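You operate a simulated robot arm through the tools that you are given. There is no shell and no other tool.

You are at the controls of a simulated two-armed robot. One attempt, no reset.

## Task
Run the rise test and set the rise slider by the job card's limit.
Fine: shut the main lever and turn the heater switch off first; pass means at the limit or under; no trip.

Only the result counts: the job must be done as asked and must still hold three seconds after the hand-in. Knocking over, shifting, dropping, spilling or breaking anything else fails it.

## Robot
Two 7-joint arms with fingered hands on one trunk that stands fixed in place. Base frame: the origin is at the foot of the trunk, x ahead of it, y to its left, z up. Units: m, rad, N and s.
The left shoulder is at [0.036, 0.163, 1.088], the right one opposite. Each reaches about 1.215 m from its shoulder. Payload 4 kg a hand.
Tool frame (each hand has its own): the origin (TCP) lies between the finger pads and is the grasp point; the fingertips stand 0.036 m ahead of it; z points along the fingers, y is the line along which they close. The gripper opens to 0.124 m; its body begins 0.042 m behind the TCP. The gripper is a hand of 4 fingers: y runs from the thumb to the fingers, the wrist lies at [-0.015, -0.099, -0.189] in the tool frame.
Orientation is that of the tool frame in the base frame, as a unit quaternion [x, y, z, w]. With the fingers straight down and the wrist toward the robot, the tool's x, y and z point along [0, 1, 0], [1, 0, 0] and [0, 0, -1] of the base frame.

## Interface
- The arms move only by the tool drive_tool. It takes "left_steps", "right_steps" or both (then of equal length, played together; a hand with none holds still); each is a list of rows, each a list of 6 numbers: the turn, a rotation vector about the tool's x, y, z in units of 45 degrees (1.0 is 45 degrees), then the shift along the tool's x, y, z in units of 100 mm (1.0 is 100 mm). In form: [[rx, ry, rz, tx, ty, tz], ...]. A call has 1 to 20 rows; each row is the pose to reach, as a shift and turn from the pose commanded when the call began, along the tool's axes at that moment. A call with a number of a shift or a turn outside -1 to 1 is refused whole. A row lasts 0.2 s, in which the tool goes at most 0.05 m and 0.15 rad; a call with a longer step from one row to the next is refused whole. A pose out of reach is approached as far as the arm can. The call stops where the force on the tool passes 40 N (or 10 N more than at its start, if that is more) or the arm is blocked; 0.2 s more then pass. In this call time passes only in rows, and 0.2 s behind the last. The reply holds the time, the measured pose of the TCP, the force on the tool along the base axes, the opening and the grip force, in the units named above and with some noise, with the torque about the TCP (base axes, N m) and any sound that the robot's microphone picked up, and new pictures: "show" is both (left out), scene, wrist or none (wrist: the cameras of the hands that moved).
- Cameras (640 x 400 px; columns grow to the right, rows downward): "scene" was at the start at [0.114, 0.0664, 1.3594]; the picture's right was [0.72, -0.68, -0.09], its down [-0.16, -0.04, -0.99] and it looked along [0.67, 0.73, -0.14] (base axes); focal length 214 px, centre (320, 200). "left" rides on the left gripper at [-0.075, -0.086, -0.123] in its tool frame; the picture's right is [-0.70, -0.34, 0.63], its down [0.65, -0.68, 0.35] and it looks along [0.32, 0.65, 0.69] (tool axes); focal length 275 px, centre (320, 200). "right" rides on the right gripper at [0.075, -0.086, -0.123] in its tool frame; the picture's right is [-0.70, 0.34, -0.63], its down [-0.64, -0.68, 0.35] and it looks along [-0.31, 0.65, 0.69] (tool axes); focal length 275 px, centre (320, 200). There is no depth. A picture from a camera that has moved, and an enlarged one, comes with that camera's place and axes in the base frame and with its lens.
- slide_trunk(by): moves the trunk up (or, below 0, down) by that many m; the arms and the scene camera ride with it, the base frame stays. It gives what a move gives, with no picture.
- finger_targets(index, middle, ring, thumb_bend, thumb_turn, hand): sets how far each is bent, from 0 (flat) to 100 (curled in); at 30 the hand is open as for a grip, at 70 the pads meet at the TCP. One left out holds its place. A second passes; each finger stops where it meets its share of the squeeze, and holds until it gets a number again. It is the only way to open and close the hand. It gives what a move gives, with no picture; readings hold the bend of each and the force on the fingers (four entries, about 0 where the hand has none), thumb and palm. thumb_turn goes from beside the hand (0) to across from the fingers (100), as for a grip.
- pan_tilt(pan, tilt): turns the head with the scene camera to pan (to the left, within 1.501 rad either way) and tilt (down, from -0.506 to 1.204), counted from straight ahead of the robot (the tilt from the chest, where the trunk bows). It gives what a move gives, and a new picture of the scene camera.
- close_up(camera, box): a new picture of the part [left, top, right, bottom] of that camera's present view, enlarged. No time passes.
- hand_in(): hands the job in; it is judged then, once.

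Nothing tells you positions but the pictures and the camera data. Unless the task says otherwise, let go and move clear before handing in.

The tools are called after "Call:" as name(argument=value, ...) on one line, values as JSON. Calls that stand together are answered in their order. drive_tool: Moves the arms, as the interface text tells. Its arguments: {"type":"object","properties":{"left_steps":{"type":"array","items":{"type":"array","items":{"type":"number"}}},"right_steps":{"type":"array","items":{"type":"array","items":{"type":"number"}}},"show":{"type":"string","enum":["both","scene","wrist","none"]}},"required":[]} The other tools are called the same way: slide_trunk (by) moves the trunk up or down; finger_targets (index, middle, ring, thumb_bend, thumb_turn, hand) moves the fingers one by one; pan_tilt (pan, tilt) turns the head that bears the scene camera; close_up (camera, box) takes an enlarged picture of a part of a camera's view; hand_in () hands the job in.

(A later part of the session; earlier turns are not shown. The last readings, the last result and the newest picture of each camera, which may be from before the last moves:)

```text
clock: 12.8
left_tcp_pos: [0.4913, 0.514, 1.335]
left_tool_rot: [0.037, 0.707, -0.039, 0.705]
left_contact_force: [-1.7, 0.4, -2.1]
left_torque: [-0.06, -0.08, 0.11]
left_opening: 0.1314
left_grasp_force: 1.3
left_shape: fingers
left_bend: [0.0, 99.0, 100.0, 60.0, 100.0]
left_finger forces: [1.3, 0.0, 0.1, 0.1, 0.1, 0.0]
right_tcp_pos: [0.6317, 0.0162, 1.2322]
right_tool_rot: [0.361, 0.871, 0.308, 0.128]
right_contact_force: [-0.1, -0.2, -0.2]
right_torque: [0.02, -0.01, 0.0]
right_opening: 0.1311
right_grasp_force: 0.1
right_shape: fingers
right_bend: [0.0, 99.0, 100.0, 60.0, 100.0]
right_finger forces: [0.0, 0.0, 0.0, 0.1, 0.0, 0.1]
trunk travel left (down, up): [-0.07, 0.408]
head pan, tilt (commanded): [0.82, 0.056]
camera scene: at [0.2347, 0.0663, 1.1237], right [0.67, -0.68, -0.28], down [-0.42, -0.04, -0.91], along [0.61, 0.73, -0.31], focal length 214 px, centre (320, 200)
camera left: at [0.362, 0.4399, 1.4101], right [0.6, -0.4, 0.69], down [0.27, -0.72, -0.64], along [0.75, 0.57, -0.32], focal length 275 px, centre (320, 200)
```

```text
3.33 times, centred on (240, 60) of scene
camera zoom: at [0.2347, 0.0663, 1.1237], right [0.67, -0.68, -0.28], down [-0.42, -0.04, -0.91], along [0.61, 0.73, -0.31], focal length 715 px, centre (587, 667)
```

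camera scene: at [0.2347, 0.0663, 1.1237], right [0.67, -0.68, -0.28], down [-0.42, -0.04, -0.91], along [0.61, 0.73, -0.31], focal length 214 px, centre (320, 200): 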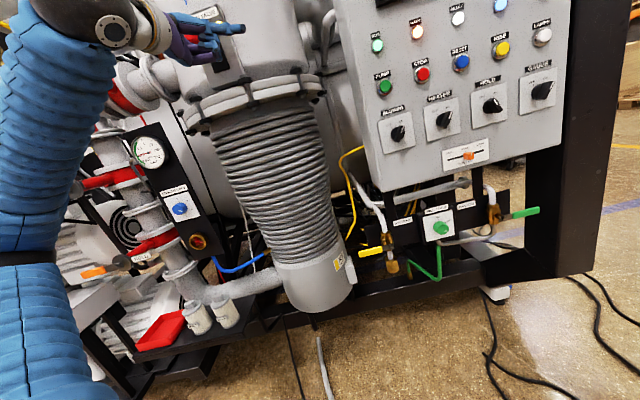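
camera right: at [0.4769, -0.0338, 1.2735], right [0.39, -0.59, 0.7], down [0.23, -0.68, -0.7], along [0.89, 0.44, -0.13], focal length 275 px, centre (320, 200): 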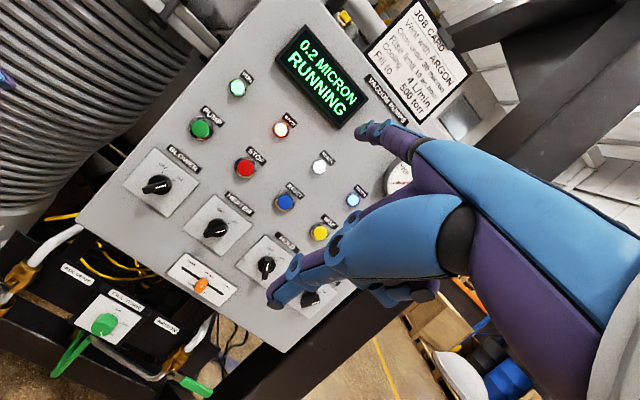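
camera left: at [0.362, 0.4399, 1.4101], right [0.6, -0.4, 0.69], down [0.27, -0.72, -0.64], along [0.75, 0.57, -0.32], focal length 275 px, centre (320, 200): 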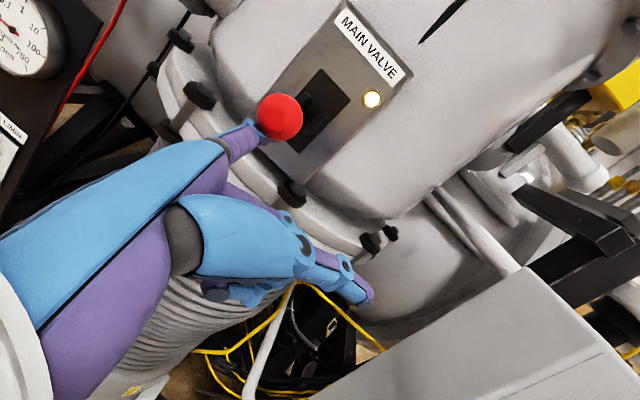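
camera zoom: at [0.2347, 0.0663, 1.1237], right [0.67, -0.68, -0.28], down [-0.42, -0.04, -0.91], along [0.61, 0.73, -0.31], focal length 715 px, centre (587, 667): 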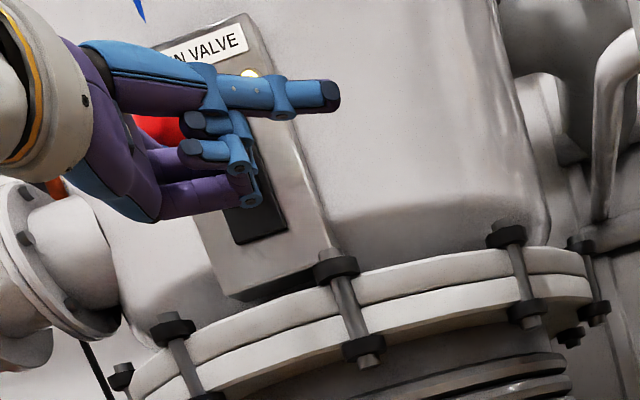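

The lever is following the finger with little force and is about level now, with the lamp still lit. I will continue upward.

Call:
drive_tool(left_steps=[[0, 0, 0, -0.1, 0, 0], [0, 0, 0, -0.2, 0, 0], [0, 0, 0, -0.3, 0, 0], [0, 0, 0, -0.4, 0, 0], [0, 0, 0, -0.5, 0, 0]])

```text
clock: 14.0
left_tcp_pos: [0.4914, 0.5122, 1.3847]
left_tool_rot: [0.035, 0.708, -0.038, 0.704]
left_contact_force: [-2.0, -1.7, -5.5]
left_torque: [-0.64, 0.05, 0.18]
left_opening: 0.1306
left_grasp_force: 3.4
left_shape: fingers
left_bend: [0.0, 99.0, 100.0, 60.0, 100.0]
left_finger forces: [5.9, 0.0, 0.1, 0.0, 0.0, 0.0]
right_tcp_pos: [0.6325, 0.0165, 1.2334]
right_tool_rot: [0.362, 0.871, 0.308, 0.127]
right_contact_force: [-0.4, -0.3, 0.0]
right_torque: [-0.01, -0.04, 0.02]
right_opening: 0.1313
right_grasp_force: 0.0
right_shape: fingers
right_bend: [0.0, 99.0, 100.0, 60.0, 100.0]
right_finger forces: [0.1, 0.0, 0.0, 0.0, 0.0, 0.1]
trunk travel left (down, up): [-0.07, 0.408]
head pan, tilt (commanded): [0.82, 0.056]
camera scene: at [0.235, 0.0665, 1.1234], right [0.67, -0.68, -0.28], down [-0.42, -0.04, -0.91], along [0.61, 0.73, -0.31], focal length 214 px, centre (320, 200)
camera left: at [0.3601, 0.4397, 1.4594], right [0.6, -0.4, 0.69], down [0.27, -0.72, -0.64], along [0.75, 0.57, -0.32], focal length 275 px, centre (320, 200)
```

scene: 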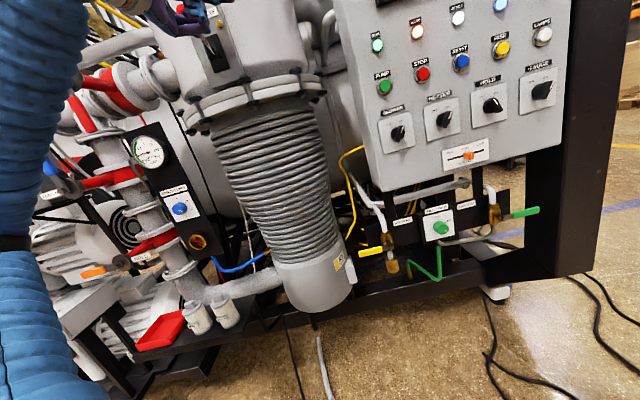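
left: 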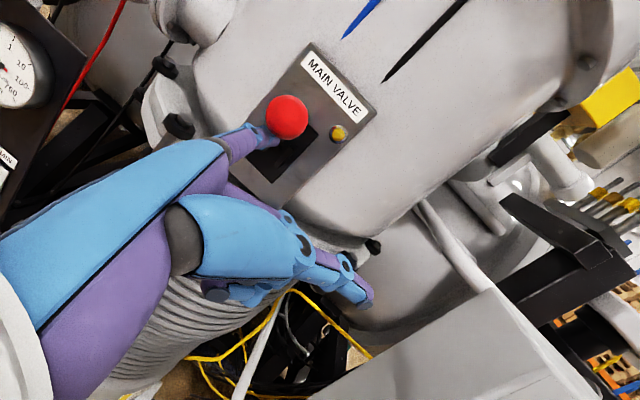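

The MAIN VALVE lamp has gone out and the lever is up. I will push a few millimetres more to be sure it reaches its stop.

Call:
drive_tool(left_steps=[[0, 0, 0, -0.04, 0, 0], [0, 0, 0, -0.08, 0, 0]])

Call:
close_up(camera="left", box=[220, 20, 420, 200])

```text
clock: 14.6
left_tcp_pos: [0.4913, 0.5118, 1.394]
left_tool_rot: [0.036, 0.708, -0.038, 0.704]
left_contact_force: [-4.4, -2.8, -8.5]
left_torque: [-0.99, 0.06, 0.34]
left_opening: 0.131
left_grasp_force: 3.9
left_shape: fingers
left_bend: [0.0, 99.0, 100.0, 60.0, 100.0]
left_finger forces: [8.9, 0.0, 0.0, 0.0, 0.0, 0.0]
right_tcp_pos: [0.6318, 0.0151, 1.2334]
right_tool_rot: [0.362, 0.87, 0.308, 0.128]
right_contact_force: [0.4, 0.2, -0.4]
right_torque: [0.0, 0.04, 0.04]
right_opening: 0.1309
right_grasp_force: 0.0
right_shape: fingers
right_bend: [0.0, 99.0, 100.0, 60.0, 100.0]
right_finger forces: [0.0, 0.0, 0.0, 0.0, 0.0, 0.0]
trunk travel left (down, up): [-0.07, 0.408]
head pan, tilt (commanded): [0.82, 0.056]
camera scene: at [0.2348, 0.0665, 1.1235], right [0.67, -0.68, -0.28], down [-0.42, -0.04, -0.91], along [0.61, 0.73, -0.31], focal length 214 px, centre (320, 200)
camera left: at [0.3611, 0.4396, 1.4683], right [0.6, -0.4, 0.69], down [0.27, -0.72, -0.64], along [0.75, 0.57, -0.32], focal length 275 px, centre (320, 200)
```

scene: 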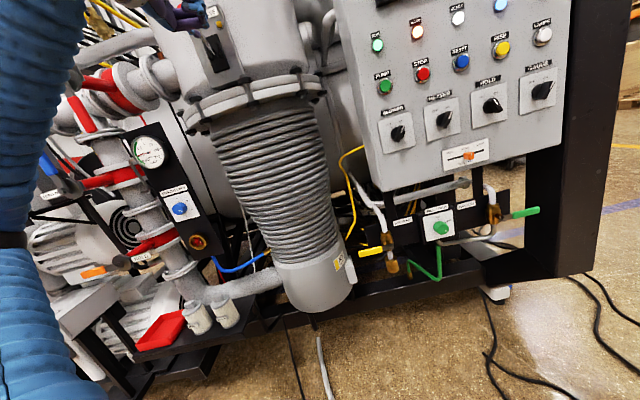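
left: 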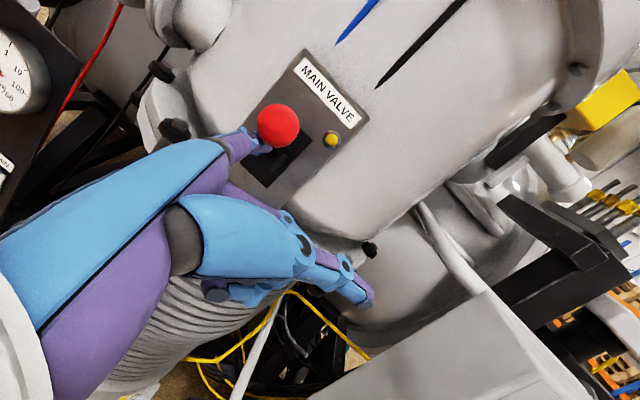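

```text
2.22 times, centred on (320, 110) of left
camera zoom: at [0.3611, 0.4396, 1.4683], right [0.6, -0.4, 0.69], down [0.27, -0.72, -0.64], along [0.75, 0.57, -0.32], focal length 612 px, centre (320, 400)
```

zoom: 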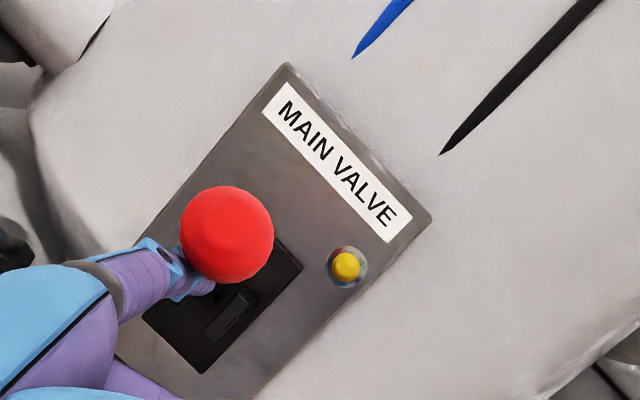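

Force is rising with little further travel, so the lever is at its upper stop. I will lower the finger off it, back the hand away, and tilt the head up to read the display.

Call:
drive_tool(left_steps=[[0, 0, 0, 0.15, 0, 0], [0, 0, 0, 0.3, 0, 0], [0, 0, 0, 0.3, -0.116, -0.095], [0, 0, 0, 0.3, -0.233, -0.189], [0, 0, 0, 0.3, -0.349, -0.284], [0, 0, 0, 0.3, -0.465, -0.378]], show="wrist")

Call:
pan_tilt(pan=0.7, tilt=-0.25)

```text
clock: 16.0
left_tcp_pos: [0.4504, 0.4686, 1.365]
left_tool_rot: [0.035, 0.707, -0.039, 0.705]
left_contact_force: [0.3, 0.3, -1.3]
left_torque: [-0.01, -0.01, -0.01]
left_opening: 0.1307
left_grasp_force: 0.0
left_shape: fingers
left_bend: [0.0, 99.0, 100.0, 60.0, 100.0]
left_finger forces: [0.1, 0.0, 0.0, 0.1, 0.0, 0.0]
right_tcp_pos: [0.6314, 0.0154, 1.2325]
right_tool_rot: [0.362, 0.87, 0.308, 0.129]
right_contact_force: [0.1, 0.4, -0.3]
right_torque: [-0.01, 0.0, 0.01]
right_opening: 0.1309
right_grasp_force: 0.1
right_shape: fingers
right_bend: [0.0, 99.0, 100.0, 60.0, 100.0]
right_finger forces: [0.0, 0.1, 0.1, 0.0, 0.1, 0.0]
trunk travel left (down, up): [-0.07, 0.408]
head pan, tilt (commanded): [0.82, 0.056]
camera left: at [0.3193, 0.3954, 1.4388], right [0.6, -0.4, 0.69], down [0.27, -0.72, -0.64], along [0.75, 0.57, -0.32], focal length 275 px, centre (320, 200)
```

left: 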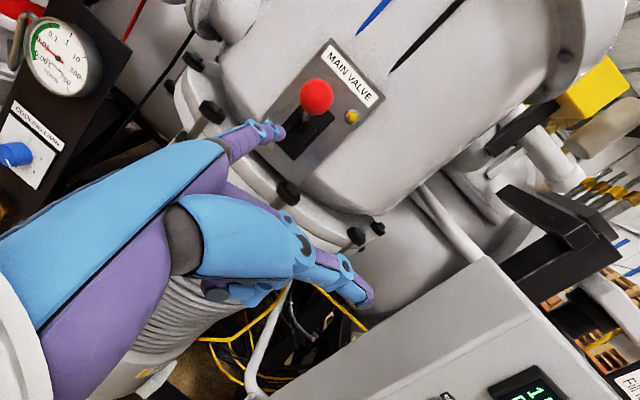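

```text
clock: 16.8
left_tcp_pos: [0.45, 0.4684, 1.3649]
left_tool_rot: [0.037, 0.707, -0.038, 0.705]
left_contact_force: [-0.1, -0.7, -0.1]
left_torque: [0.04, 0.0, 0.02]
left_opening: 0.1313
left_grasp_force: 0.1
left_shape: fingers
left_bend: [0.0, 99.0, 100.0, 60.0, 100.0]
left_finger forces: [0.0, 0.0, 0.1, 0.0, 0.0, 0.1]
right_tcp_pos: [0.6328, 0.0155, 1.2332]
right_tool_rot: [0.361, 0.871, 0.309, 0.127]
right_contact_force: [0.0, -1.3, -0.2]
right_torque: [0.0, 0.04, 0.0]
right_opening: 0.131
right_grasp_force: 0.1
right_shape: fingers
right_bend: [0.0, 99.0, 100.0, 60.0, 100.0]
right_finger forces: [0.0, 0.1, 0.0, 0.1, 0.0, 0.0]
trunk travel left (down, up): [-0.07, 0.408]
head pan, tilt (commanded): [0.7, -0.25]
camera scene: at [0.2447, 0.0518, 1.1481], right [0.59, -0.76, -0.25], down [-0.2, 0.16, -0.97], along [0.78, 0.62, -0.06], focal length 214 px, centre (320, 200)
```

scene: 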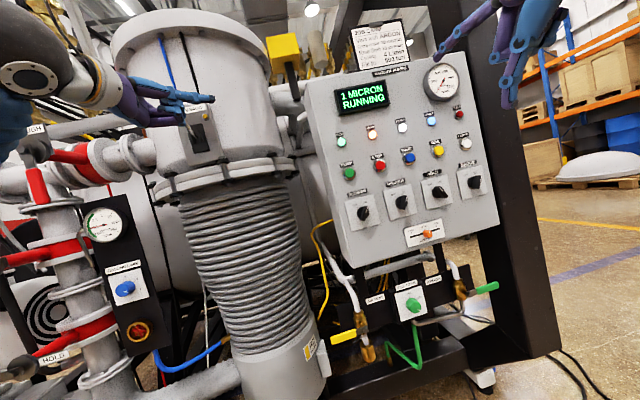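

The lever stays up and its lamp is out, and the display now reads 1 MICRON RUNNING. Next is the HEATER switch, so I will zoom in on it from both cameras to locate its bar handle.

Call:
close_up(camera="scene", box=[340, 170, 440, 250])

Call:
drive_tool(right_steps=[[0, 0, 0, 0, 0, 0]], show="wrist")

Call:
close_up(camera="right", box=[120, 140, 320, 320])

```text
5.00 times, centred on (390, 210) of scene
camera zoom: at [0.2447, 0.0518, 1.1481], right [0.59, -0.76, -0.25], down [-0.2, 0.16, -0.97], along [0.78, 0.62, -0.06], focal length 1072 px, centre (-30, 150)
```

zoom: 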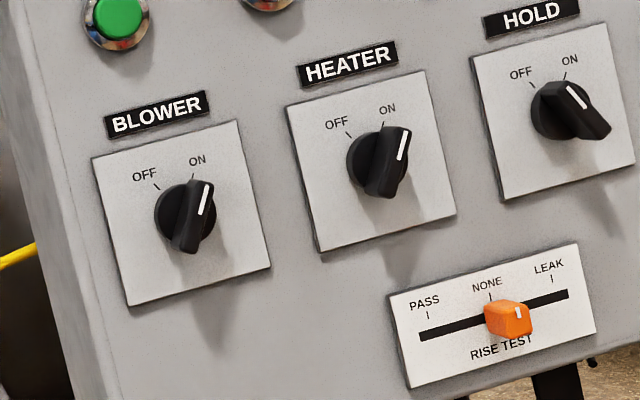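

```text
clock: 17.2
left_tcp_pos: [0.4502, 0.4677, 1.3647]
left_tool_rot: [0.036, 0.707, -0.037, 0.706]
left_contact_force: [-0.3, 0.6, -1.4]
left_torque: [0.0, 0.02, -0.03]
left_opening: 0.1309
left_grasp_force: 0.1
left_shape: fingers
left_bend: [0.0, 99.0, 100.0, 60.0, 100.0]
left_finger forces: [0.0, 0.0, 0.1, 0.0, 0.1, 0.1]
right_tcp_pos: [0.6321, 0.0145, 1.2327]
right_tool_rot: [0.361, 0.871, 0.309, 0.127]
right_contact_force: [0.3, -0.2, 0.0]
right_torque: [-0.02, 0.0, -0.02]
right_opening: 0.1306
right_grasp_force: 0.0
right_shape: fingers
right_bend: [0.0, 99.0, 100.0, 60.0, 100.0]
right_finger forces: [0.1, 0.1, 0.1, 0.0, 0.1, 0.0]
trunk travel left (down, up): [-0.07, 0.408]
head pan, tilt (commanded): [0.7, -0.25]
camera right: at [0.4771, -0.0337, 1.2733], right [0.39, -0.59, 0.7], down [0.23, -0.68, -0.7], along [0.89, 0.44, -0.13], focal length 275 px, centre (320, 200)
```

right: 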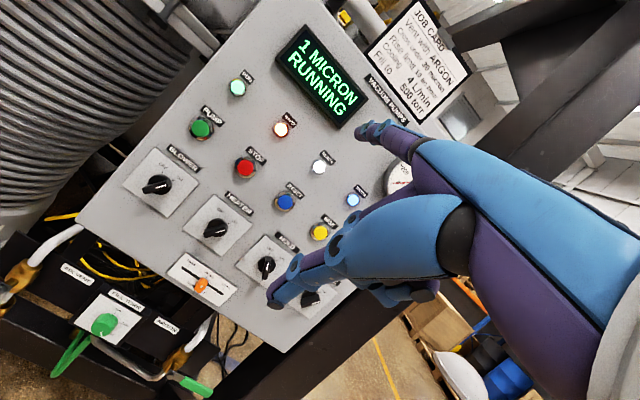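

```text
2.22 times, centred on (220, 230) of right
camera zoom: at [0.4771, -0.0337, 1.2733], right [0.39, -0.59, 0.7], down [0.23, -0.68, -0.7], along [0.89, 0.44, -0.13], focal length 612 px, centre (542, 133)
```

zoom: 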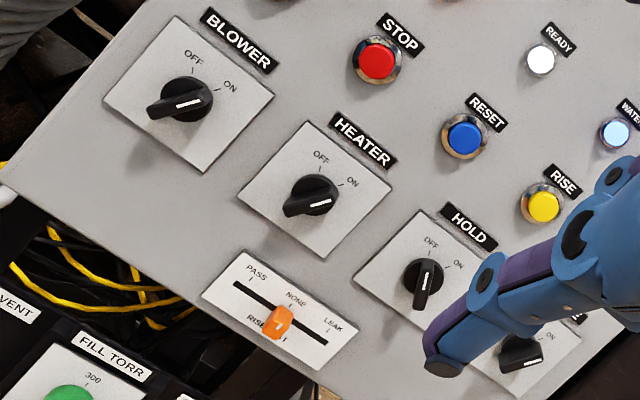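

The HEATER knob's centre is about e=0.4215, z=1.045 in rig coordinates (base [0.857,0.261,1.045]), with its bar pointing to ON and standing out to m≈0.757. I will bring the right index finger forward and down to just right of the bar's upper end.

Call:
drive_tool(right_steps=[[0, 0, 0, -0.028, -0.028, 0.198], [0, 0, 0, -0.056, -0.056, 0.396], [0, 0, 0, -0.084, -0.084, 0.594], [0, 0, 0, -0.112, -0.112, 0.792], [0, 0, 0, -0.14, -0.14, 0.99]], show="none")

Call:
drive_tool(right_steps=[[0, 0, 0, -0.028, -0.028, 0.198], [0, 0, 0, -0.056, -0.056, 0.396], [0, 0, 0, -0.084, -0.084, 0.594], [0, 0, 0, -0.112, -0.112, 0.792], [0, 0, 0, -0.14, -0.14, 0.99]], show="both")

```text
clock: 18.4
left_tcp_pos: [0.4499, 0.4679, 1.3637]
left_tool_rot: [0.037, 0.707, -0.038, 0.705]
left_contact_force: [0.4, -0.1, -0.3]
left_torque: [-0.01, -0.01, 0.0]
left_opening: 0.1312
left_grasp_force: 0.0
left_shape: fingers
left_bend: [0.0, 99.0, 100.0, 60.0, 100.0]
left_finger forces: [0.1, 0.0, 0.0, 0.0, 0.1, 0.0]
right_tcp_pos: [0.6793, 0.0427, 1.147]
right_tool_rot: [0.36, 0.871, 0.308, 0.126]
right_contact_force: [-0.4, -0.4, 0.0]
right_torque: [0.0, 0.05, 0.0]
right_opening: 0.1309
right_grasp_force: 0.0
right_shape: fingers
right_bend: [0.0, 99.0, 100.0, 60.0, 100.0]
right_finger forces: [0.1, 0.0, 0.0, 0.0, 0.1, 0.0]
trunk travel left (down, up): [-0.07, 0.408]
head pan, tilt (commanded): [0.7, -0.25]
```

```text
clock: 19.6
left_tcp_pos: [0.4498, 0.4682, 1.3647]
left_tool_rot: [0.037, 0.708, -0.037, 0.704]
left_contact_force: [-0.7, -0.9, 0.1]
left_torque: [0.01, 0.0, 0.0]
left_opening: 0.1312
left_grasp_force: 0.0
left_shape: fingers
left_bend: [0.0, 99.0, 100.0, 60.0, 100.0]
left_finger forces: [0.0, 0.1, 0.0, 0.0, 0.1, 0.0]
right_tcp_pos: [0.7252, 0.069, 1.0606]
right_tool_rot: [0.36, 0.871, 0.309, 0.127]
right_contact_force: [-0.1, 0.5, -0.3]
right_torque: [-0.03, -0.01, 0.01]
right_opening: 0.1308
right_grasp_force: 0.1
right_shape: fingers
right_bend: [0.0, 99.0, 100.0, 60.0, 100.0]
right_finger forces: [0.0, 0.1, 0.1, 0.1, 0.0, 0.0]
trunk travel left (down, up): [-0.07, 0.408]
head pan, tilt (commanded): [0.7, -0.25]
camera scene: at [0.2452, 0.0517, 1.1479], right [0.59, -0.77, -0.25], down [-0.2, 0.16, -0.97], along [0.78, 0.62, -0.06], focal length 214 px, centre (320, 200)
camera right: at [0.5704, 0.0189, 1.1007], right [0.4, -0.59, 0.7], down [0.23, -0.68, -0.7], along [0.89, 0.44, -0.13], focal length 275 px, centre (320, 200)
```

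scene: 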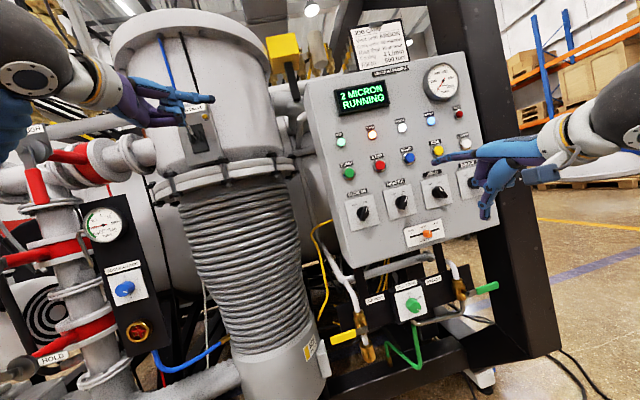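
right: 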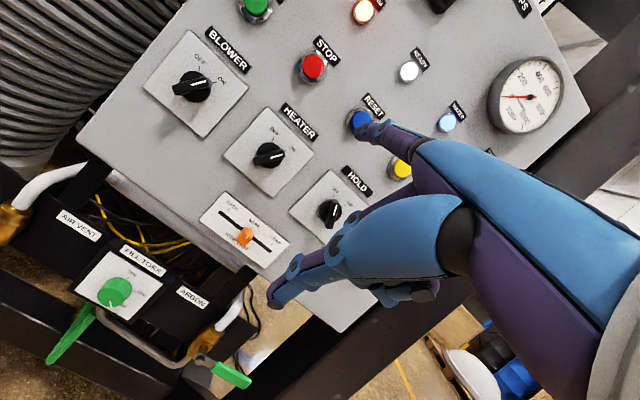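

The display reads 2 MICRON RUNNING and the fingertip is at about m=0.65, e=0.45, z=1.135. I will refine the knob's position from this nearer view before going in.

Call:
close_up(camera="right", box=[200, 80, 420, 260])

Call:
close_up(camera="scene", box=[380, 130, 530, 240])

```text
2.22 times, centred on (310, 170) of right
camera zoom: at [0.5704, 0.0189, 1.1007], right [0.4, -0.59, 0.7], down [0.23, -0.68, -0.7], along [0.89, 0.44, -0.13], focal length 612 px, centre (342, 267)
```

zoom: 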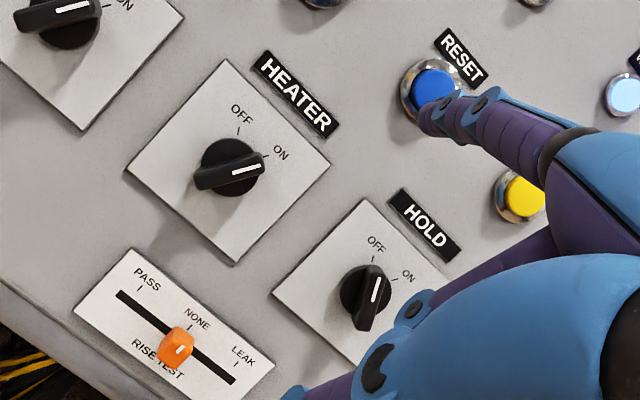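

```text
3.64 times, centred on (455, 185) of scene
camera zoom: at [0.2452, 0.0517, 1.1479], right [0.59, -0.77, -0.25], down [-0.2, 0.16, -0.97], along [0.78, 0.62, -0.06], focal length 780 px, centre (-171, 254)
```

zoom: 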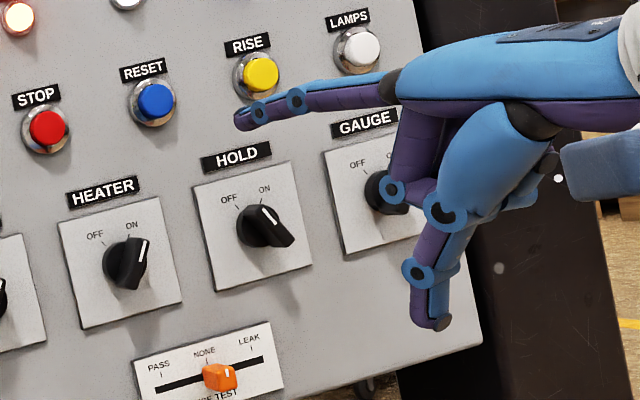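

The right camera puts the HEATER centre at about e=0.4185, z=1.050, and its view of the fingertip agrees with my tool-frame estimate. I will bring the fingertip to the right of the bar, still 5 cm out, and check.

Call:
drive_tool(right_steps=[[0, 0, 0, -0.009, -0.006, 0.197], [0, 0, 0, -0.018, -0.012, 0.395], [0, 0, 0, -0.027, -0.018, 0.592], [0, 0, 0, -0.036, -0.024, 0.79], [0, 0, 0, -0.045, -0.03, 0.987]], show="none")

Call:
close_up(camera="right", box=[240, 60, 440, 220])

Call:
close_up(camera="scene", box=[370, 150, 520, 260])

```text
clock: 20.8
left_tcp_pos: [0.451, 0.4684, 1.3646]
left_tool_rot: [0.036, 0.708, -0.038, 0.704]
left_contact_force: [0.5, 0.3, 0.1]
left_torque: [-0.02, 0.02, 0.02]
left_opening: 0.1311
left_grasp_force: 0.0
left_shape: fingers
left_bend: [0.0, 99.0, 100.0, 60.0, 100.0]
left_finger forces: [0.0, 0.0, 0.0, 0.0, 0.0, 0.0]
right_tcp_pos: [0.7725, 0.1083, 0.9835]
right_tool_rot: [0.361, 0.87, 0.309, 0.127]
right_contact_force: [0.0, 0.4, -0.2]
right_torque: [0.02, 0.03, -0.04]
right_opening: 0.1309
right_grasp_force: 0.0
right_shape: fingers
right_bend: [0.0, 99.0, 100.0, 60.0, 100.0]
right_finger forces: [0.0, 0.1, 0.1, 0.0, 0.0, 0.1]
trunk travel left (down, up): [-0.07, 0.408]
head pan, tilt (commanded): [0.7, -0.25]
```

```text
2.50 times, centred on (340, 140) of right
camera zoom: at [0.6167, 0.0597, 1.0234], right [0.4, -0.59, 0.7], down [0.23, -0.68, -0.7], along [0.89, 0.44, -0.13], focal length 688 px, centre (270, 350)
```

zoom: 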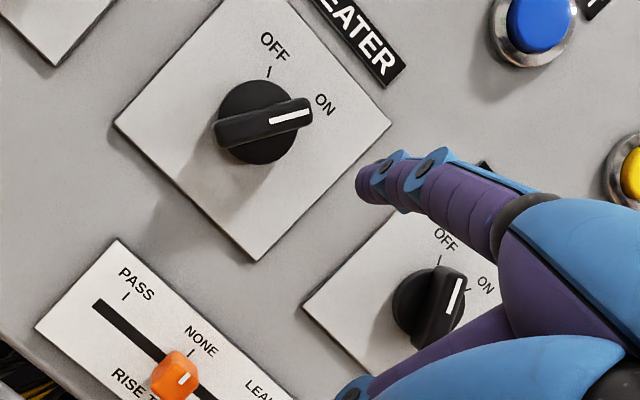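

```text
3.64 times, centred on (445, 205) of scene
camera zoom: at [0.2452, 0.0518, 1.1479], right [0.59, -0.77, -0.25], down [-0.2, 0.16, -0.97], along [0.78, 0.62, -0.06], focal length 780 px, centre (-134, 182)
```

zoom: 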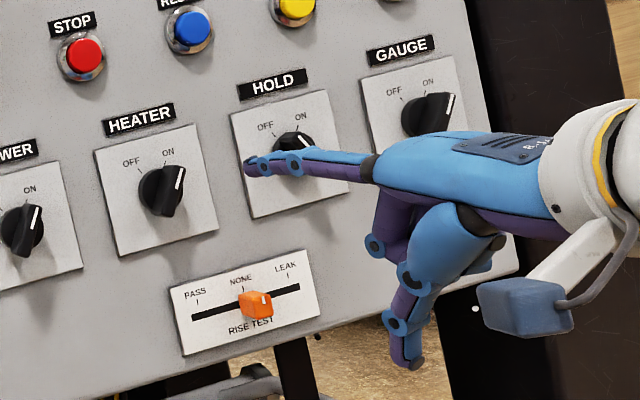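

The fingertip is lined up about 3.5 cm right of the knob's centre at nearly the same height. I will advance 6 cm toward the panel to get beside the bar.

Call:
drive_tool(right_steps=[[0, 0, 0, 0, 0.163, 0.132], [0, 0, 0, 0, 0.326, 0.265], [0, 0, 0, 0, 0.488, 0.397]], show="none")

Call:
close_up(camera="right", box=[240, 60, 440, 220])

Call:
close_up(camera="scene", box=[370, 160, 470, 240])

```text
clock: 21.6
left_tcp_pos: [0.4496, 0.4693, 1.3646]
left_tool_rot: [0.036, 0.707, -0.038, 0.705]
left_contact_force: [0.6, -0.9, 0.1]
left_torque: [-0.01, -0.04, -0.04]
left_opening: 0.131
left_grasp_force: 0.1
left_shape: fingers
left_bend: [0.0, 99.0, 100.0, 60.0, 100.0]
left_finger forces: [0.1, 0.1, 0.1, 0.0, 0.0, 0.0]
right_tcp_pos: [0.8157, 0.1532, 0.9814]
right_tool_rot: [0.361, 0.87, 0.309, 0.129]
right_contact_force: [-0.6, 0.0, 0.6]
right_torque: [-0.01, -0.01, 0.01]
right_opening: 0.1308
right_grasp_force: 0.0
right_shape: fingers
right_bend: [0.0, 99.0, 100.0, 60.0, 100.0]
right_finger forces: [0.0, 0.0, 0.1, 0.0, 0.0, 0.1]
trunk travel left (down, up): [-0.07, 0.408]
head pan, tilt (commanded): [0.7, -0.25]
```

```text
2.50 times, centred on (340, 140) of right
camera zoom: at [0.6616, 0.103, 1.0233], right [0.39, -0.59, 0.7], down [0.23, -0.68, -0.7], along [0.89, 0.44, -0.13], focal length 688 px, centre (270, 350)
```

zoom: 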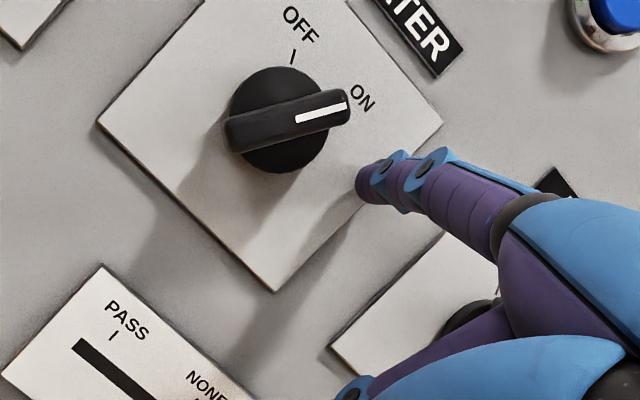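

```text
5.00 times, centred on (420, 200) of scene
camera zoom: at [0.2449, 0.0519, 1.148], right [0.59, -0.77, -0.25], down [-0.2, 0.16, -0.97], along [0.78, 0.62, -0.06], focal length 1072 px, centre (-180, 200)
```

zoom: 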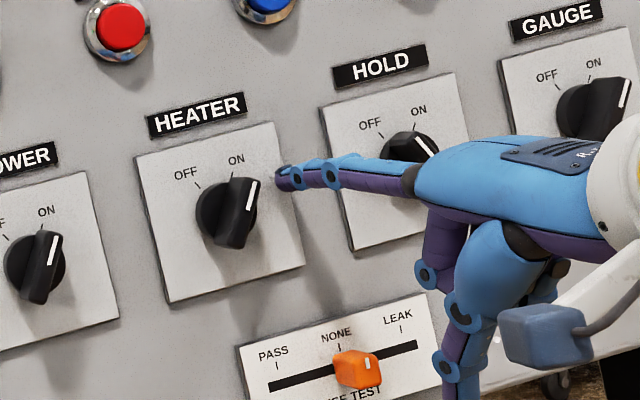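

The fingertip is beside the bar, about 3 cm right of its centre and at the same depth as the handle. Now I will sweep it left along an arc to turn the bar from ON to OFF.

Call:
drive_tool(right_steps=[[0, 0, 0, 0.054, 0.012, -0.015], [0, 0, 0, 0.108, 0.023, -0.029], [0, 0, 0, 0.139, 0.051, -0.064], [0, 0, 0, 0.17, 0.079, -0.098], [0, 0, 0, 0.219, 0.094, -0.116], [0, 0, 0, 0.268, 0.109, -0.134]], show="none")

Call:
close_up(camera="right", box=[240, 60, 440, 220])

Call:
close_up(camera="scene", box=[320, 70, 470, 240])

```text
clock: 23.0
left_tcp_pos: [0.4505, 0.468, 1.3649]
left_tool_rot: [0.036, 0.707, -0.037, 0.705]
left_contact_force: [0.2, 0.6, 0.1]
left_torque: [0.01, -0.01, 0.02]
left_opening: 0.1309
left_grasp_force: 0.0
left_shape: fingers
left_bend: [0.0, 99.0, 100.0, 60.0, 100.0]
left_finger forces: [0.0, 0.0, 0.0, 0.0, 0.1, 0.1]
right_tcp_pos: [0.7961, 0.1698, 1.0006]
right_tool_rot: [0.361, 0.871, 0.309, 0.128]
right_contact_force: [0.2, 1.0, -1.3]
right_torque: [0.0, -0.01, 0.07]
right_opening: 0.1309
right_grasp_force: 0.0
right_shape: fingers
right_bend: [0.0, 99.0, 100.0, 60.0, 100.0]
right_finger forces: [0.1, 0.0, 0.0, 0.0, 0.0, 0.0]
trunk travel left (down, up): [-0.07, 0.408]
head pan, tilt (commanded): [0.7, -0.25]
```

```text
2.50 times, centred on (340, 140) of right
camera zoom: at [0.6412, 0.1213, 1.042], right [0.39, -0.59, 0.7], down [0.23, -0.68, -0.7], along [0.89, 0.44, -0.13], focal length 688 px, centre (270, 350)
```

zoom: 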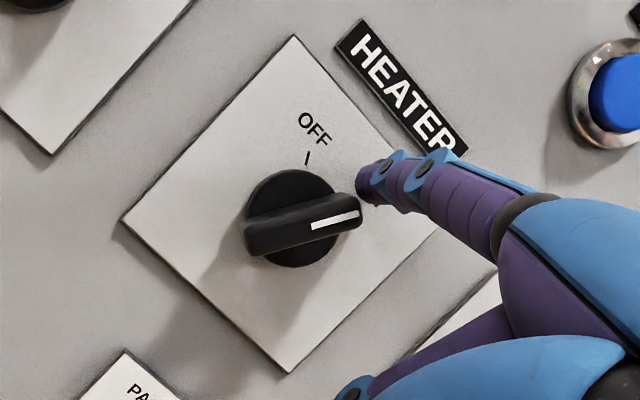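

```text
2.35 times, centred on (395, 155) of scene
camera zoom: at [0.2447, 0.0519, 1.1482], right [0.59, -0.77, -0.25], down [-0.2, 0.16, -0.97], along [0.78, 0.62, -0.06], focal length 505 px, centre (144, 306)
```

zoom: 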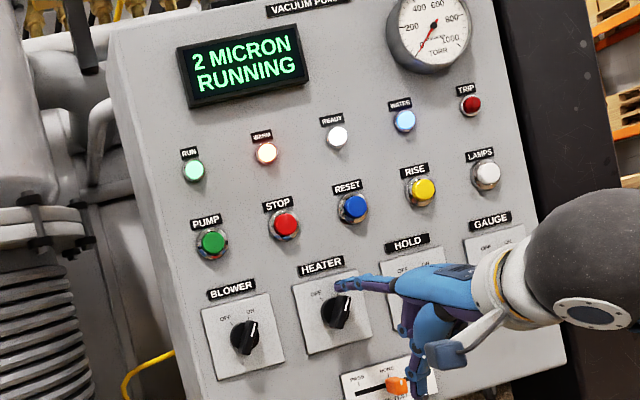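

The finger went over the bar's upper end without turning it; the bar still points to ON. I will look closely to judge the depth before retrying.

Call:
close_up(camera="scene", box=[380, 170, 440, 220])

Call:
close_up(camera="right", box=[290, 100, 390, 180])

```text
8.00 times, centred on (410, 195) of scene
camera zoom: at [0.2447, 0.0519, 1.1482], right [0.59, -0.77, -0.25], down [-0.2, 0.16, -0.97], along [0.78, 0.62, -0.06], focal length 1716 px, centre (-400, 240)
```

zoom: 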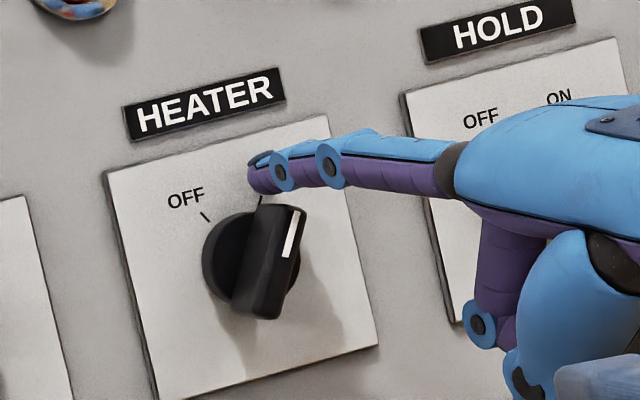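

```text
5.00 times, centred on (340, 140) of right
camera zoom: at [0.6412, 0.1213, 1.042], right [0.39, -0.59, 0.7], down [0.23, -0.68, -0.7], along [0.89, 0.44, -0.13], focal length 1376 px, centre (220, 500)
```

zoom: 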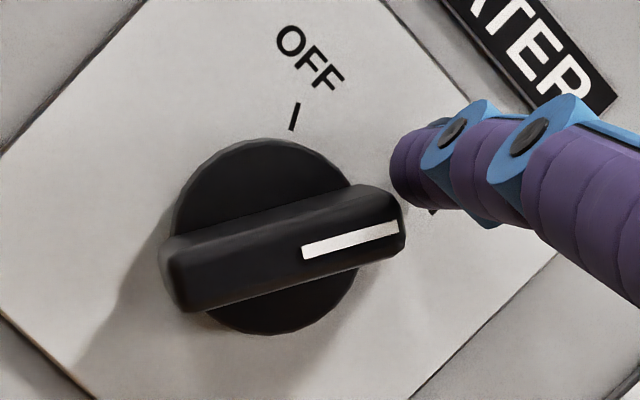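

The finger simply rose too early and grazed over the bar's end. I will go back right and down, slightly deeper, then press left at a lower height so it bears on the bar's right flank.

Call:
drive_tool(right_steps=[[0, 0, 0, -0.14, 0, 0], [0, 0, 0, -0.27, 0, 0], [0, 0, 0, -0.27, -0.0165, 0.115], [0, 0, 0, -0.27, -0.0795, 0.193], [0, 0, 0, -0.185, -0.069, 0.18], [0, 0, 0, -0.102, -0.061, 0.17]], show="none")

Call:
close_up(camera="right", box=[270, 70, 410, 180])

Call:
close_up(camera="scene", box=[380, 170, 440, 220])

```text
clock: 24.4
left_tcp_pos: [0.4496, 0.4666, 1.3648]
left_tool_rot: [0.037, 0.707, -0.038, 0.705]
left_contact_force: [0.2, -0.7, -0.6]
left_torque: [0.02, -0.01, -0.01]
left_opening: 0.1312
left_grasp_force: 0.0
left_shape: fingers
left_bend: [0.0, 99.0, 100.0, 60.0, 100.0]
left_finger forces: [0.0, 0.0, 0.0, 0.0, 0.0, 0.0]
right_tcp_pos: [0.8071, 0.1665, 0.9841]
right_tool_rot: [0.362, 0.87, 0.31, 0.128]
right_contact_force: [-7.2, -14.8, 0.7]
right_torque: [1.33, -0.69, -0.39]
right_opening: 0.1333
right_grasp_force: 7.8
right_shape: fingers
right_bend: [0.0, 99.0, 100.0, 60.0, 100.0]
right_finger forces: [16.1, 0.1, 0.0, 0.0, 0.0, 0.1]
trunk travel left (down, up): [-0.07, 0.408]
head pan, tilt (commanded): [0.7, -0.25]
```

```text
3.64 times, centred on (340, 125) of right
camera zoom: at [0.6521, 0.1174, 1.0242], right [0.39, -0.59, 0.7], down [0.23, -0.68, -0.7], along [0.89, 0.44, -0.13], focal length 1001 px, centre (247, 473)
```

zoom: 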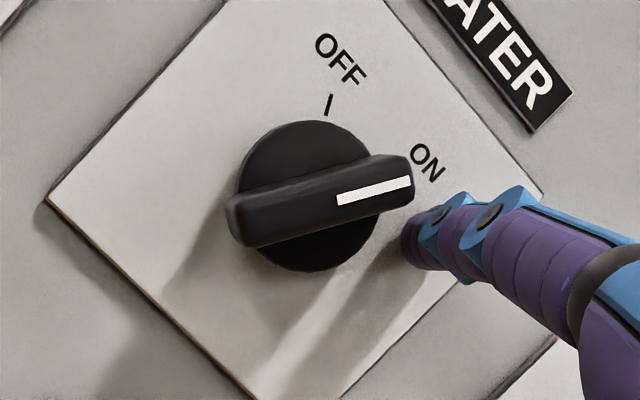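

```text
8.00 times, centred on (410, 195) of scene
camera zoom: at [0.2441, 0.0505, 1.1484], right [0.59, -0.77, -0.25], down [-0.2, 0.16, -0.97], along [0.78, 0.62, -0.06], focal length 1716 px, centre (-400, 240)
```

zoom: 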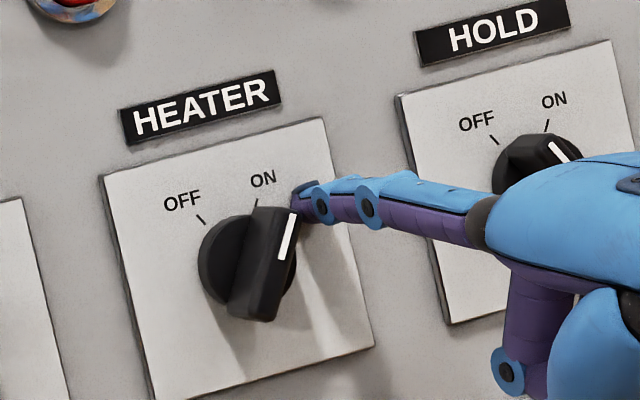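

The finger is now against the bar's right flank, but most of the force (about 16 N) is straight out of the panel, so the tip is bottoming on the plate. I will back it out 7 mm and press further left in small steps.

Call:
drive_tool(right_steps=[[0, 0, 0, 0, -0.054, -0.044], [0, 0, 0, 0.052, -0.037, -0.065], [0, 0, 0, 0.102, -0.025, -0.081]], show="none")

Call:
close_up(camera="right", box=[270, 70, 410, 180])

Call:
close_up(camera="scene", box=[380, 170, 440, 220])

```text
clock: 25.2
left_tcp_pos: [0.4498, 0.4683, 1.3649]
left_tool_rot: [0.036, 0.707, -0.037, 0.705]
left_contact_force: [0.2, -0.4, 0.0]
left_torque: [-0.03, 0.0, 0.0]
left_opening: 0.131
left_grasp_force: 0.1
left_shape: fingers
left_bend: [0.0, 99.0, 100.0, 60.0, 100.0]
left_finger forces: [0.0, 0.0, 0.0, 0.0, 0.1, 0.0]
right_tcp_pos: [0.7958, 0.171, 0.9891]
right_tool_rot: [0.361, 0.871, 0.309, 0.128]
right_contact_force: [-0.3, 0.4, 2.3]
right_torque: [0.2, -0.18, 0.02]
right_opening: 0.1339
right_grasp_force: 1.4
right_shape: fingers
right_bend: [0.0, 99.0, 100.0, 60.0, 100.0]
right_finger forces: [2.1, 0.1, 0.0, 0.0, 0.0, 0.0]
trunk travel left (down, up): [-0.07, 0.408]
head pan, tilt (commanded): [0.7, -0.25]
```

```text
3.64 times, centred on (340, 125) of right
camera zoom: at [0.6401, 0.1215, 1.0293], right [0.39, -0.59, 0.7], down [0.24, -0.68, -0.7], along [0.89, 0.44, -0.13], focal length 1001 px, centre (247, 473)
```

zoom: 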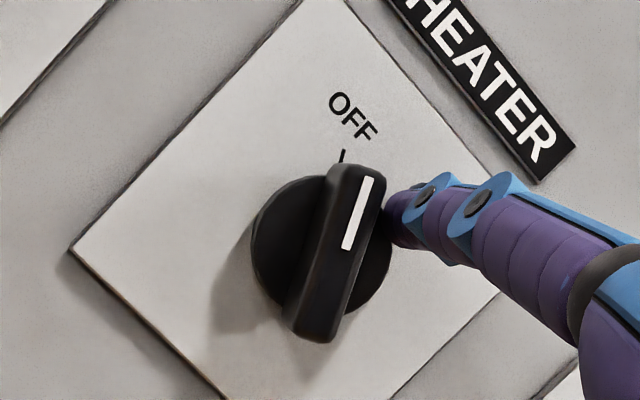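

```text
8.00 times, centred on (410, 195) of scene
camera zoom: at [0.2444, 0.0518, 1.1484], right [0.59, -0.77, -0.25], down [-0.2, 0.16, -0.97], along [0.78, 0.62, -0.06], focal length 1716 px, centre (-400, 240)
```

zoom: 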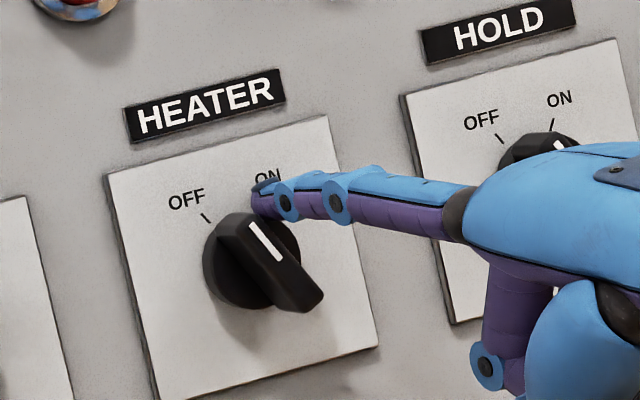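

The HEATER bar has turned to OFF. I will move the finger off to the right, back out from the panel, and check the switch and display.

Call:
drive_tool(right_steps=[[0, 0, 0, 0.03, 0, 0], [0, 0, 0, -0.12, 0, 0], [0, 0, 0, -0.12, -0.155, -0.126], [0, 0, 0, -0.12, -0.31, -0.252], [0, 0, 0, -0.12, -0.465, -0.378], [0, 0, 0, -0.12, -0.62, -0.504]], show="both")

Call:
close_up(camera="scene", box=[320, 70, 500, 250])

Call:
close_up(camera="scene", box=[380, 170, 440, 220])

```text
clock: 26.6
left_tcp_pos: [0.4506, 0.4681, 1.3646]
left_tool_rot: [0.036, 0.708, -0.037, 0.705]
left_contact_force: [0.8, 0.4, -0.2]
left_torque: [0.01, 0.01, -0.03]
left_opening: 0.1312
left_grasp_force: 0.1
left_shape: fingers
left_bend: [0.0, 99.0, 100.0, 60.0, 100.0]
left_finger forces: [0.0, 0.0, 0.1, 0.0, 0.1, 0.0]
right_tcp_pos: [0.7457, 0.1048, 0.9878]
right_tool_rot: [0.362, 0.87, 0.308, 0.128]
right_contact_force: [0.1, 0.5, -0.1]
right_torque: [0.0, 0.02, -0.07]
right_opening: 0.1311
right_grasp_force: 0.1
right_shape: fingers
right_bend: [0.0, 99.0, 100.0, 60.0, 100.0]
right_finger forces: [0.1, 0.0, 0.1, 0.1, 0.1, 0.0]
trunk travel left (down, up): [-0.07, 0.408]
head pan, tilt (commanded): [0.7, -0.25]
camera scene: at [0.2446, 0.0517, 1.1482], right [0.59, -0.76, -0.25], down [-0.2, 0.16, -0.97], along [0.78, 0.62, -0.06], focal length 214 px, centre (320, 200)
camera right: at [0.5912, 0.055, 1.0299], right [0.4, -0.59, 0.7], down [0.23, -0.68, -0.7], along [0.89, 0.44, -0.13], focal length 275 px, centre (320, 200)
```

scene: 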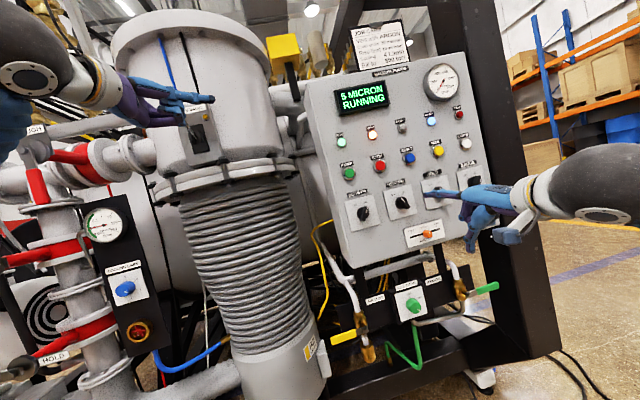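
right: 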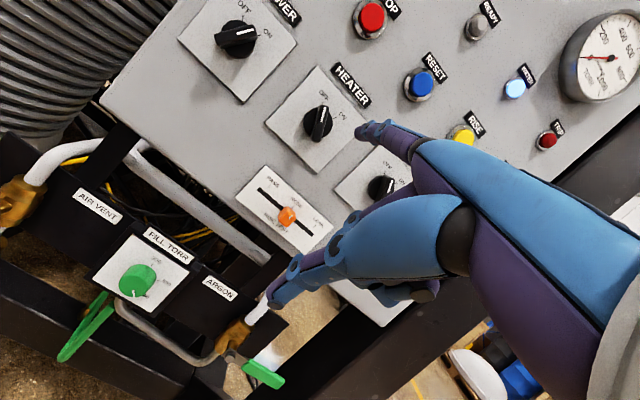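

```text
2.22 times, centred on (410, 160) of scene
camera zoom: at [0.2446, 0.0517, 1.1482], right [0.59, -0.76, -0.25], down [-0.2, 0.16, -0.97], along [0.78, 0.62, -0.06], focal length 477 px, centre (120, 289)
```

zoom: 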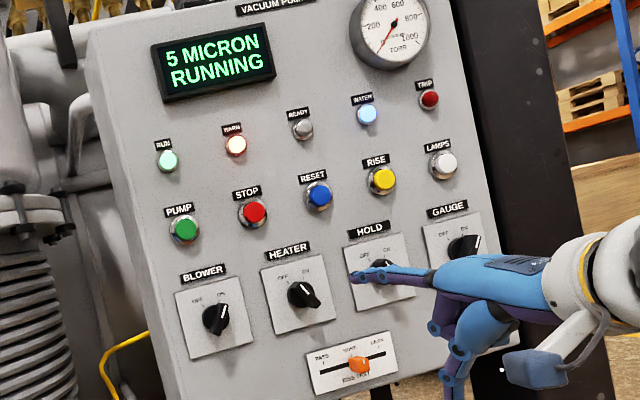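

```text
8.00 times, centred on (410, 195) of scene
camera zoom: at [0.2446, 0.0517, 1.1482], right [0.59, -0.76, -0.25], down [-0.2, 0.16, -0.97], along [0.78, 0.62, -0.06], focal length 1716 px, centre (-400, 240)
```

zoom: 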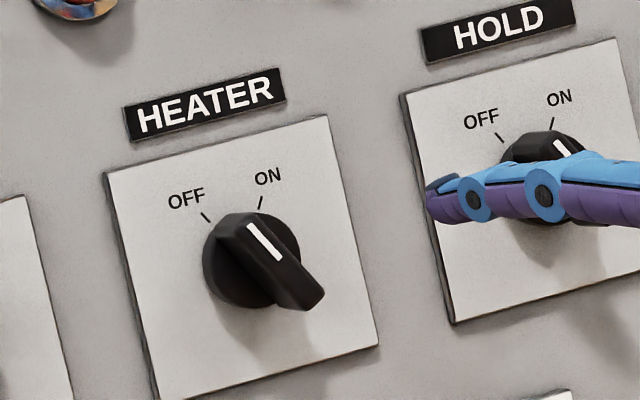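

HEATER is OFF, the READY lamp has gone out, the display reads 5 MICRON RUNNING and TRIP is unlit. Next I will move the right finger up and right, in front of the RISE button.

Call:
drive_tool(right_steps=[[0, 0, 0, -0.126, 0.067, -0.082], [0, 0, 0, -0.252, 0.134, -0.164], [0, 0, 0, -0.378, 0.2, -0.247], [0, 0, 0, -0.504, 0.267, -0.329], [0, 0, 0, -0.63, 0.334, -0.411]], show="none")

Call:
drive_tool(right_steps=[[0, 0, 0, -0.126, 0.115, -0.043], [0, 0, 0, -0.252, 0.23, -0.086], [0, 0, 0, -0.378, 0.344, -0.13], [0, 0, 0, -0.504, 0.459, -0.173], [0, 0, 0, -0.63, 0.574, -0.216]], show="both")

Call:
close_up(camera="right", box=[250, 50, 450, 210])

Call:
close_up(camera="scene", box=[400, 110, 500, 190])

```text
clock: 27.8
left_tcp_pos: [0.4507, 0.4692, 1.3642]
left_tool_rot: [0.037, 0.708, -0.037, 0.705]
left_contact_force: [1.5, 0.4, -0.1]
left_torque: [0.01, -0.01, 0.02]
left_opening: 0.1311
left_grasp_force: 0.1
left_shape: fingers
left_bend: [0.0, 99.0, 100.0, 60.0, 100.0]
left_finger forces: [0.0, 0.1, 0.0, 0.0, 0.1, 0.0]
right_tcp_pos: [0.7919, 0.0609, 1.0398]
right_tool_rot: [0.362, 0.871, 0.308, 0.128]
right_contact_force: [0.2, 0.5, -0.5]
right_torque: [0.01, 0.03, 0.0]
right_opening: 0.1309
right_grasp_force: 0.1
right_shape: fingers
right_bend: [0.0, 99.0, 100.0, 60.0, 100.0]
right_finger forces: [0.0, 0.0, 0.1, 0.1, 0.0, 0.1]
trunk travel left (down, up): [-0.07, 0.408]
head pan, tilt (commanded): [0.7, -0.25]
```

```text
clock: 29.0
left_tcp_pos: [0.4513, 0.4687, 1.3656]
left_tool_rot: [0.036, 0.708, -0.037, 0.705]
left_contact_force: [0.2, -0.1, -0.4]
left_torque: [-0.02, -0.01, 0.02]
left_opening: 0.1311
left_grasp_force: 0.1
left_shape: fingers
left_bend: [0.0, 99.0, 100.0, 60.0, 100.0]
left_finger forces: [0.1, 0.1, 0.0, 0.0, 0.0, 0.0]
right_tcp_pos: [0.8583, 0.039, 1.0935]
right_tool_rot: [0.361, 0.871, 0.308, 0.128]
right_contact_force: [0.3, -0.4, 0.3]
right_torque: [0.0, 0.01, -0.01]
right_opening: 0.1311
right_grasp_force: 0.0
right_shape: fingers
right_bend: [0.0, 99.0, 100.0, 60.0, 100.0]
right_finger forces: [0.0, 0.0, 0.0, 0.0, 0.0, 0.0]
trunk travel left (down, up): [-0.07, 0.408]
head pan, tilt (commanded): [0.7, -0.25]
camera scene: at [0.2447, 0.0518, 1.1482], right [0.59, -0.77, -0.25], down [-0.2, 0.16, -0.97], along [0.78, 0.62, -0.06], focal length 214 px, centre (320, 200)
camera right: at [0.7035, -0.0111, 1.1335], right [0.4, -0.59, 0.7], down [0.23, -0.68, -0.7], along [0.89, 0.44, -0.13], focal length 275 px, centre (320, 200)
```

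scene: 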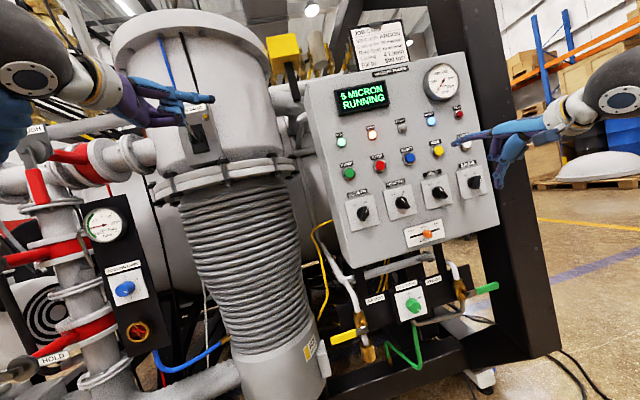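
right: 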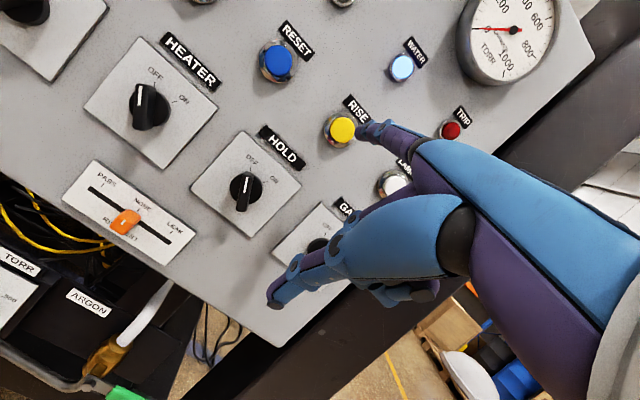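

```text
2.50 times, centred on (350, 130) of right
camera zoom: at [0.7035, -0.0111, 1.1335], right [0.4, -0.59, 0.7], down [0.23, -0.68, -0.7], along [0.89, 0.44, -0.13], focal length 688 px, centre (245, 375)
```

zoom: 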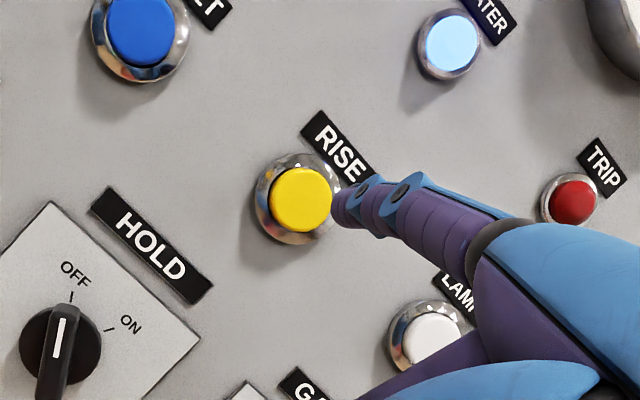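

```text
5.00 times, centred on (450, 150) of scene
camera zoom: at [0.2447, 0.0518, 1.1482], right [0.59, -0.77, -0.25], down [-0.2, 0.16, -0.97], along [0.78, 0.62, -0.06], focal length 1072 px, centre (-330, 450)
```

zoom: 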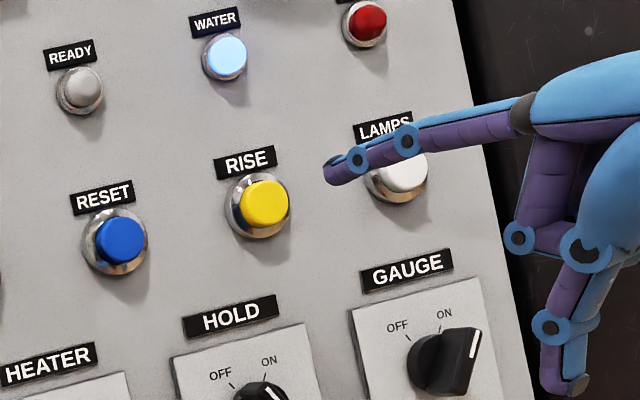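

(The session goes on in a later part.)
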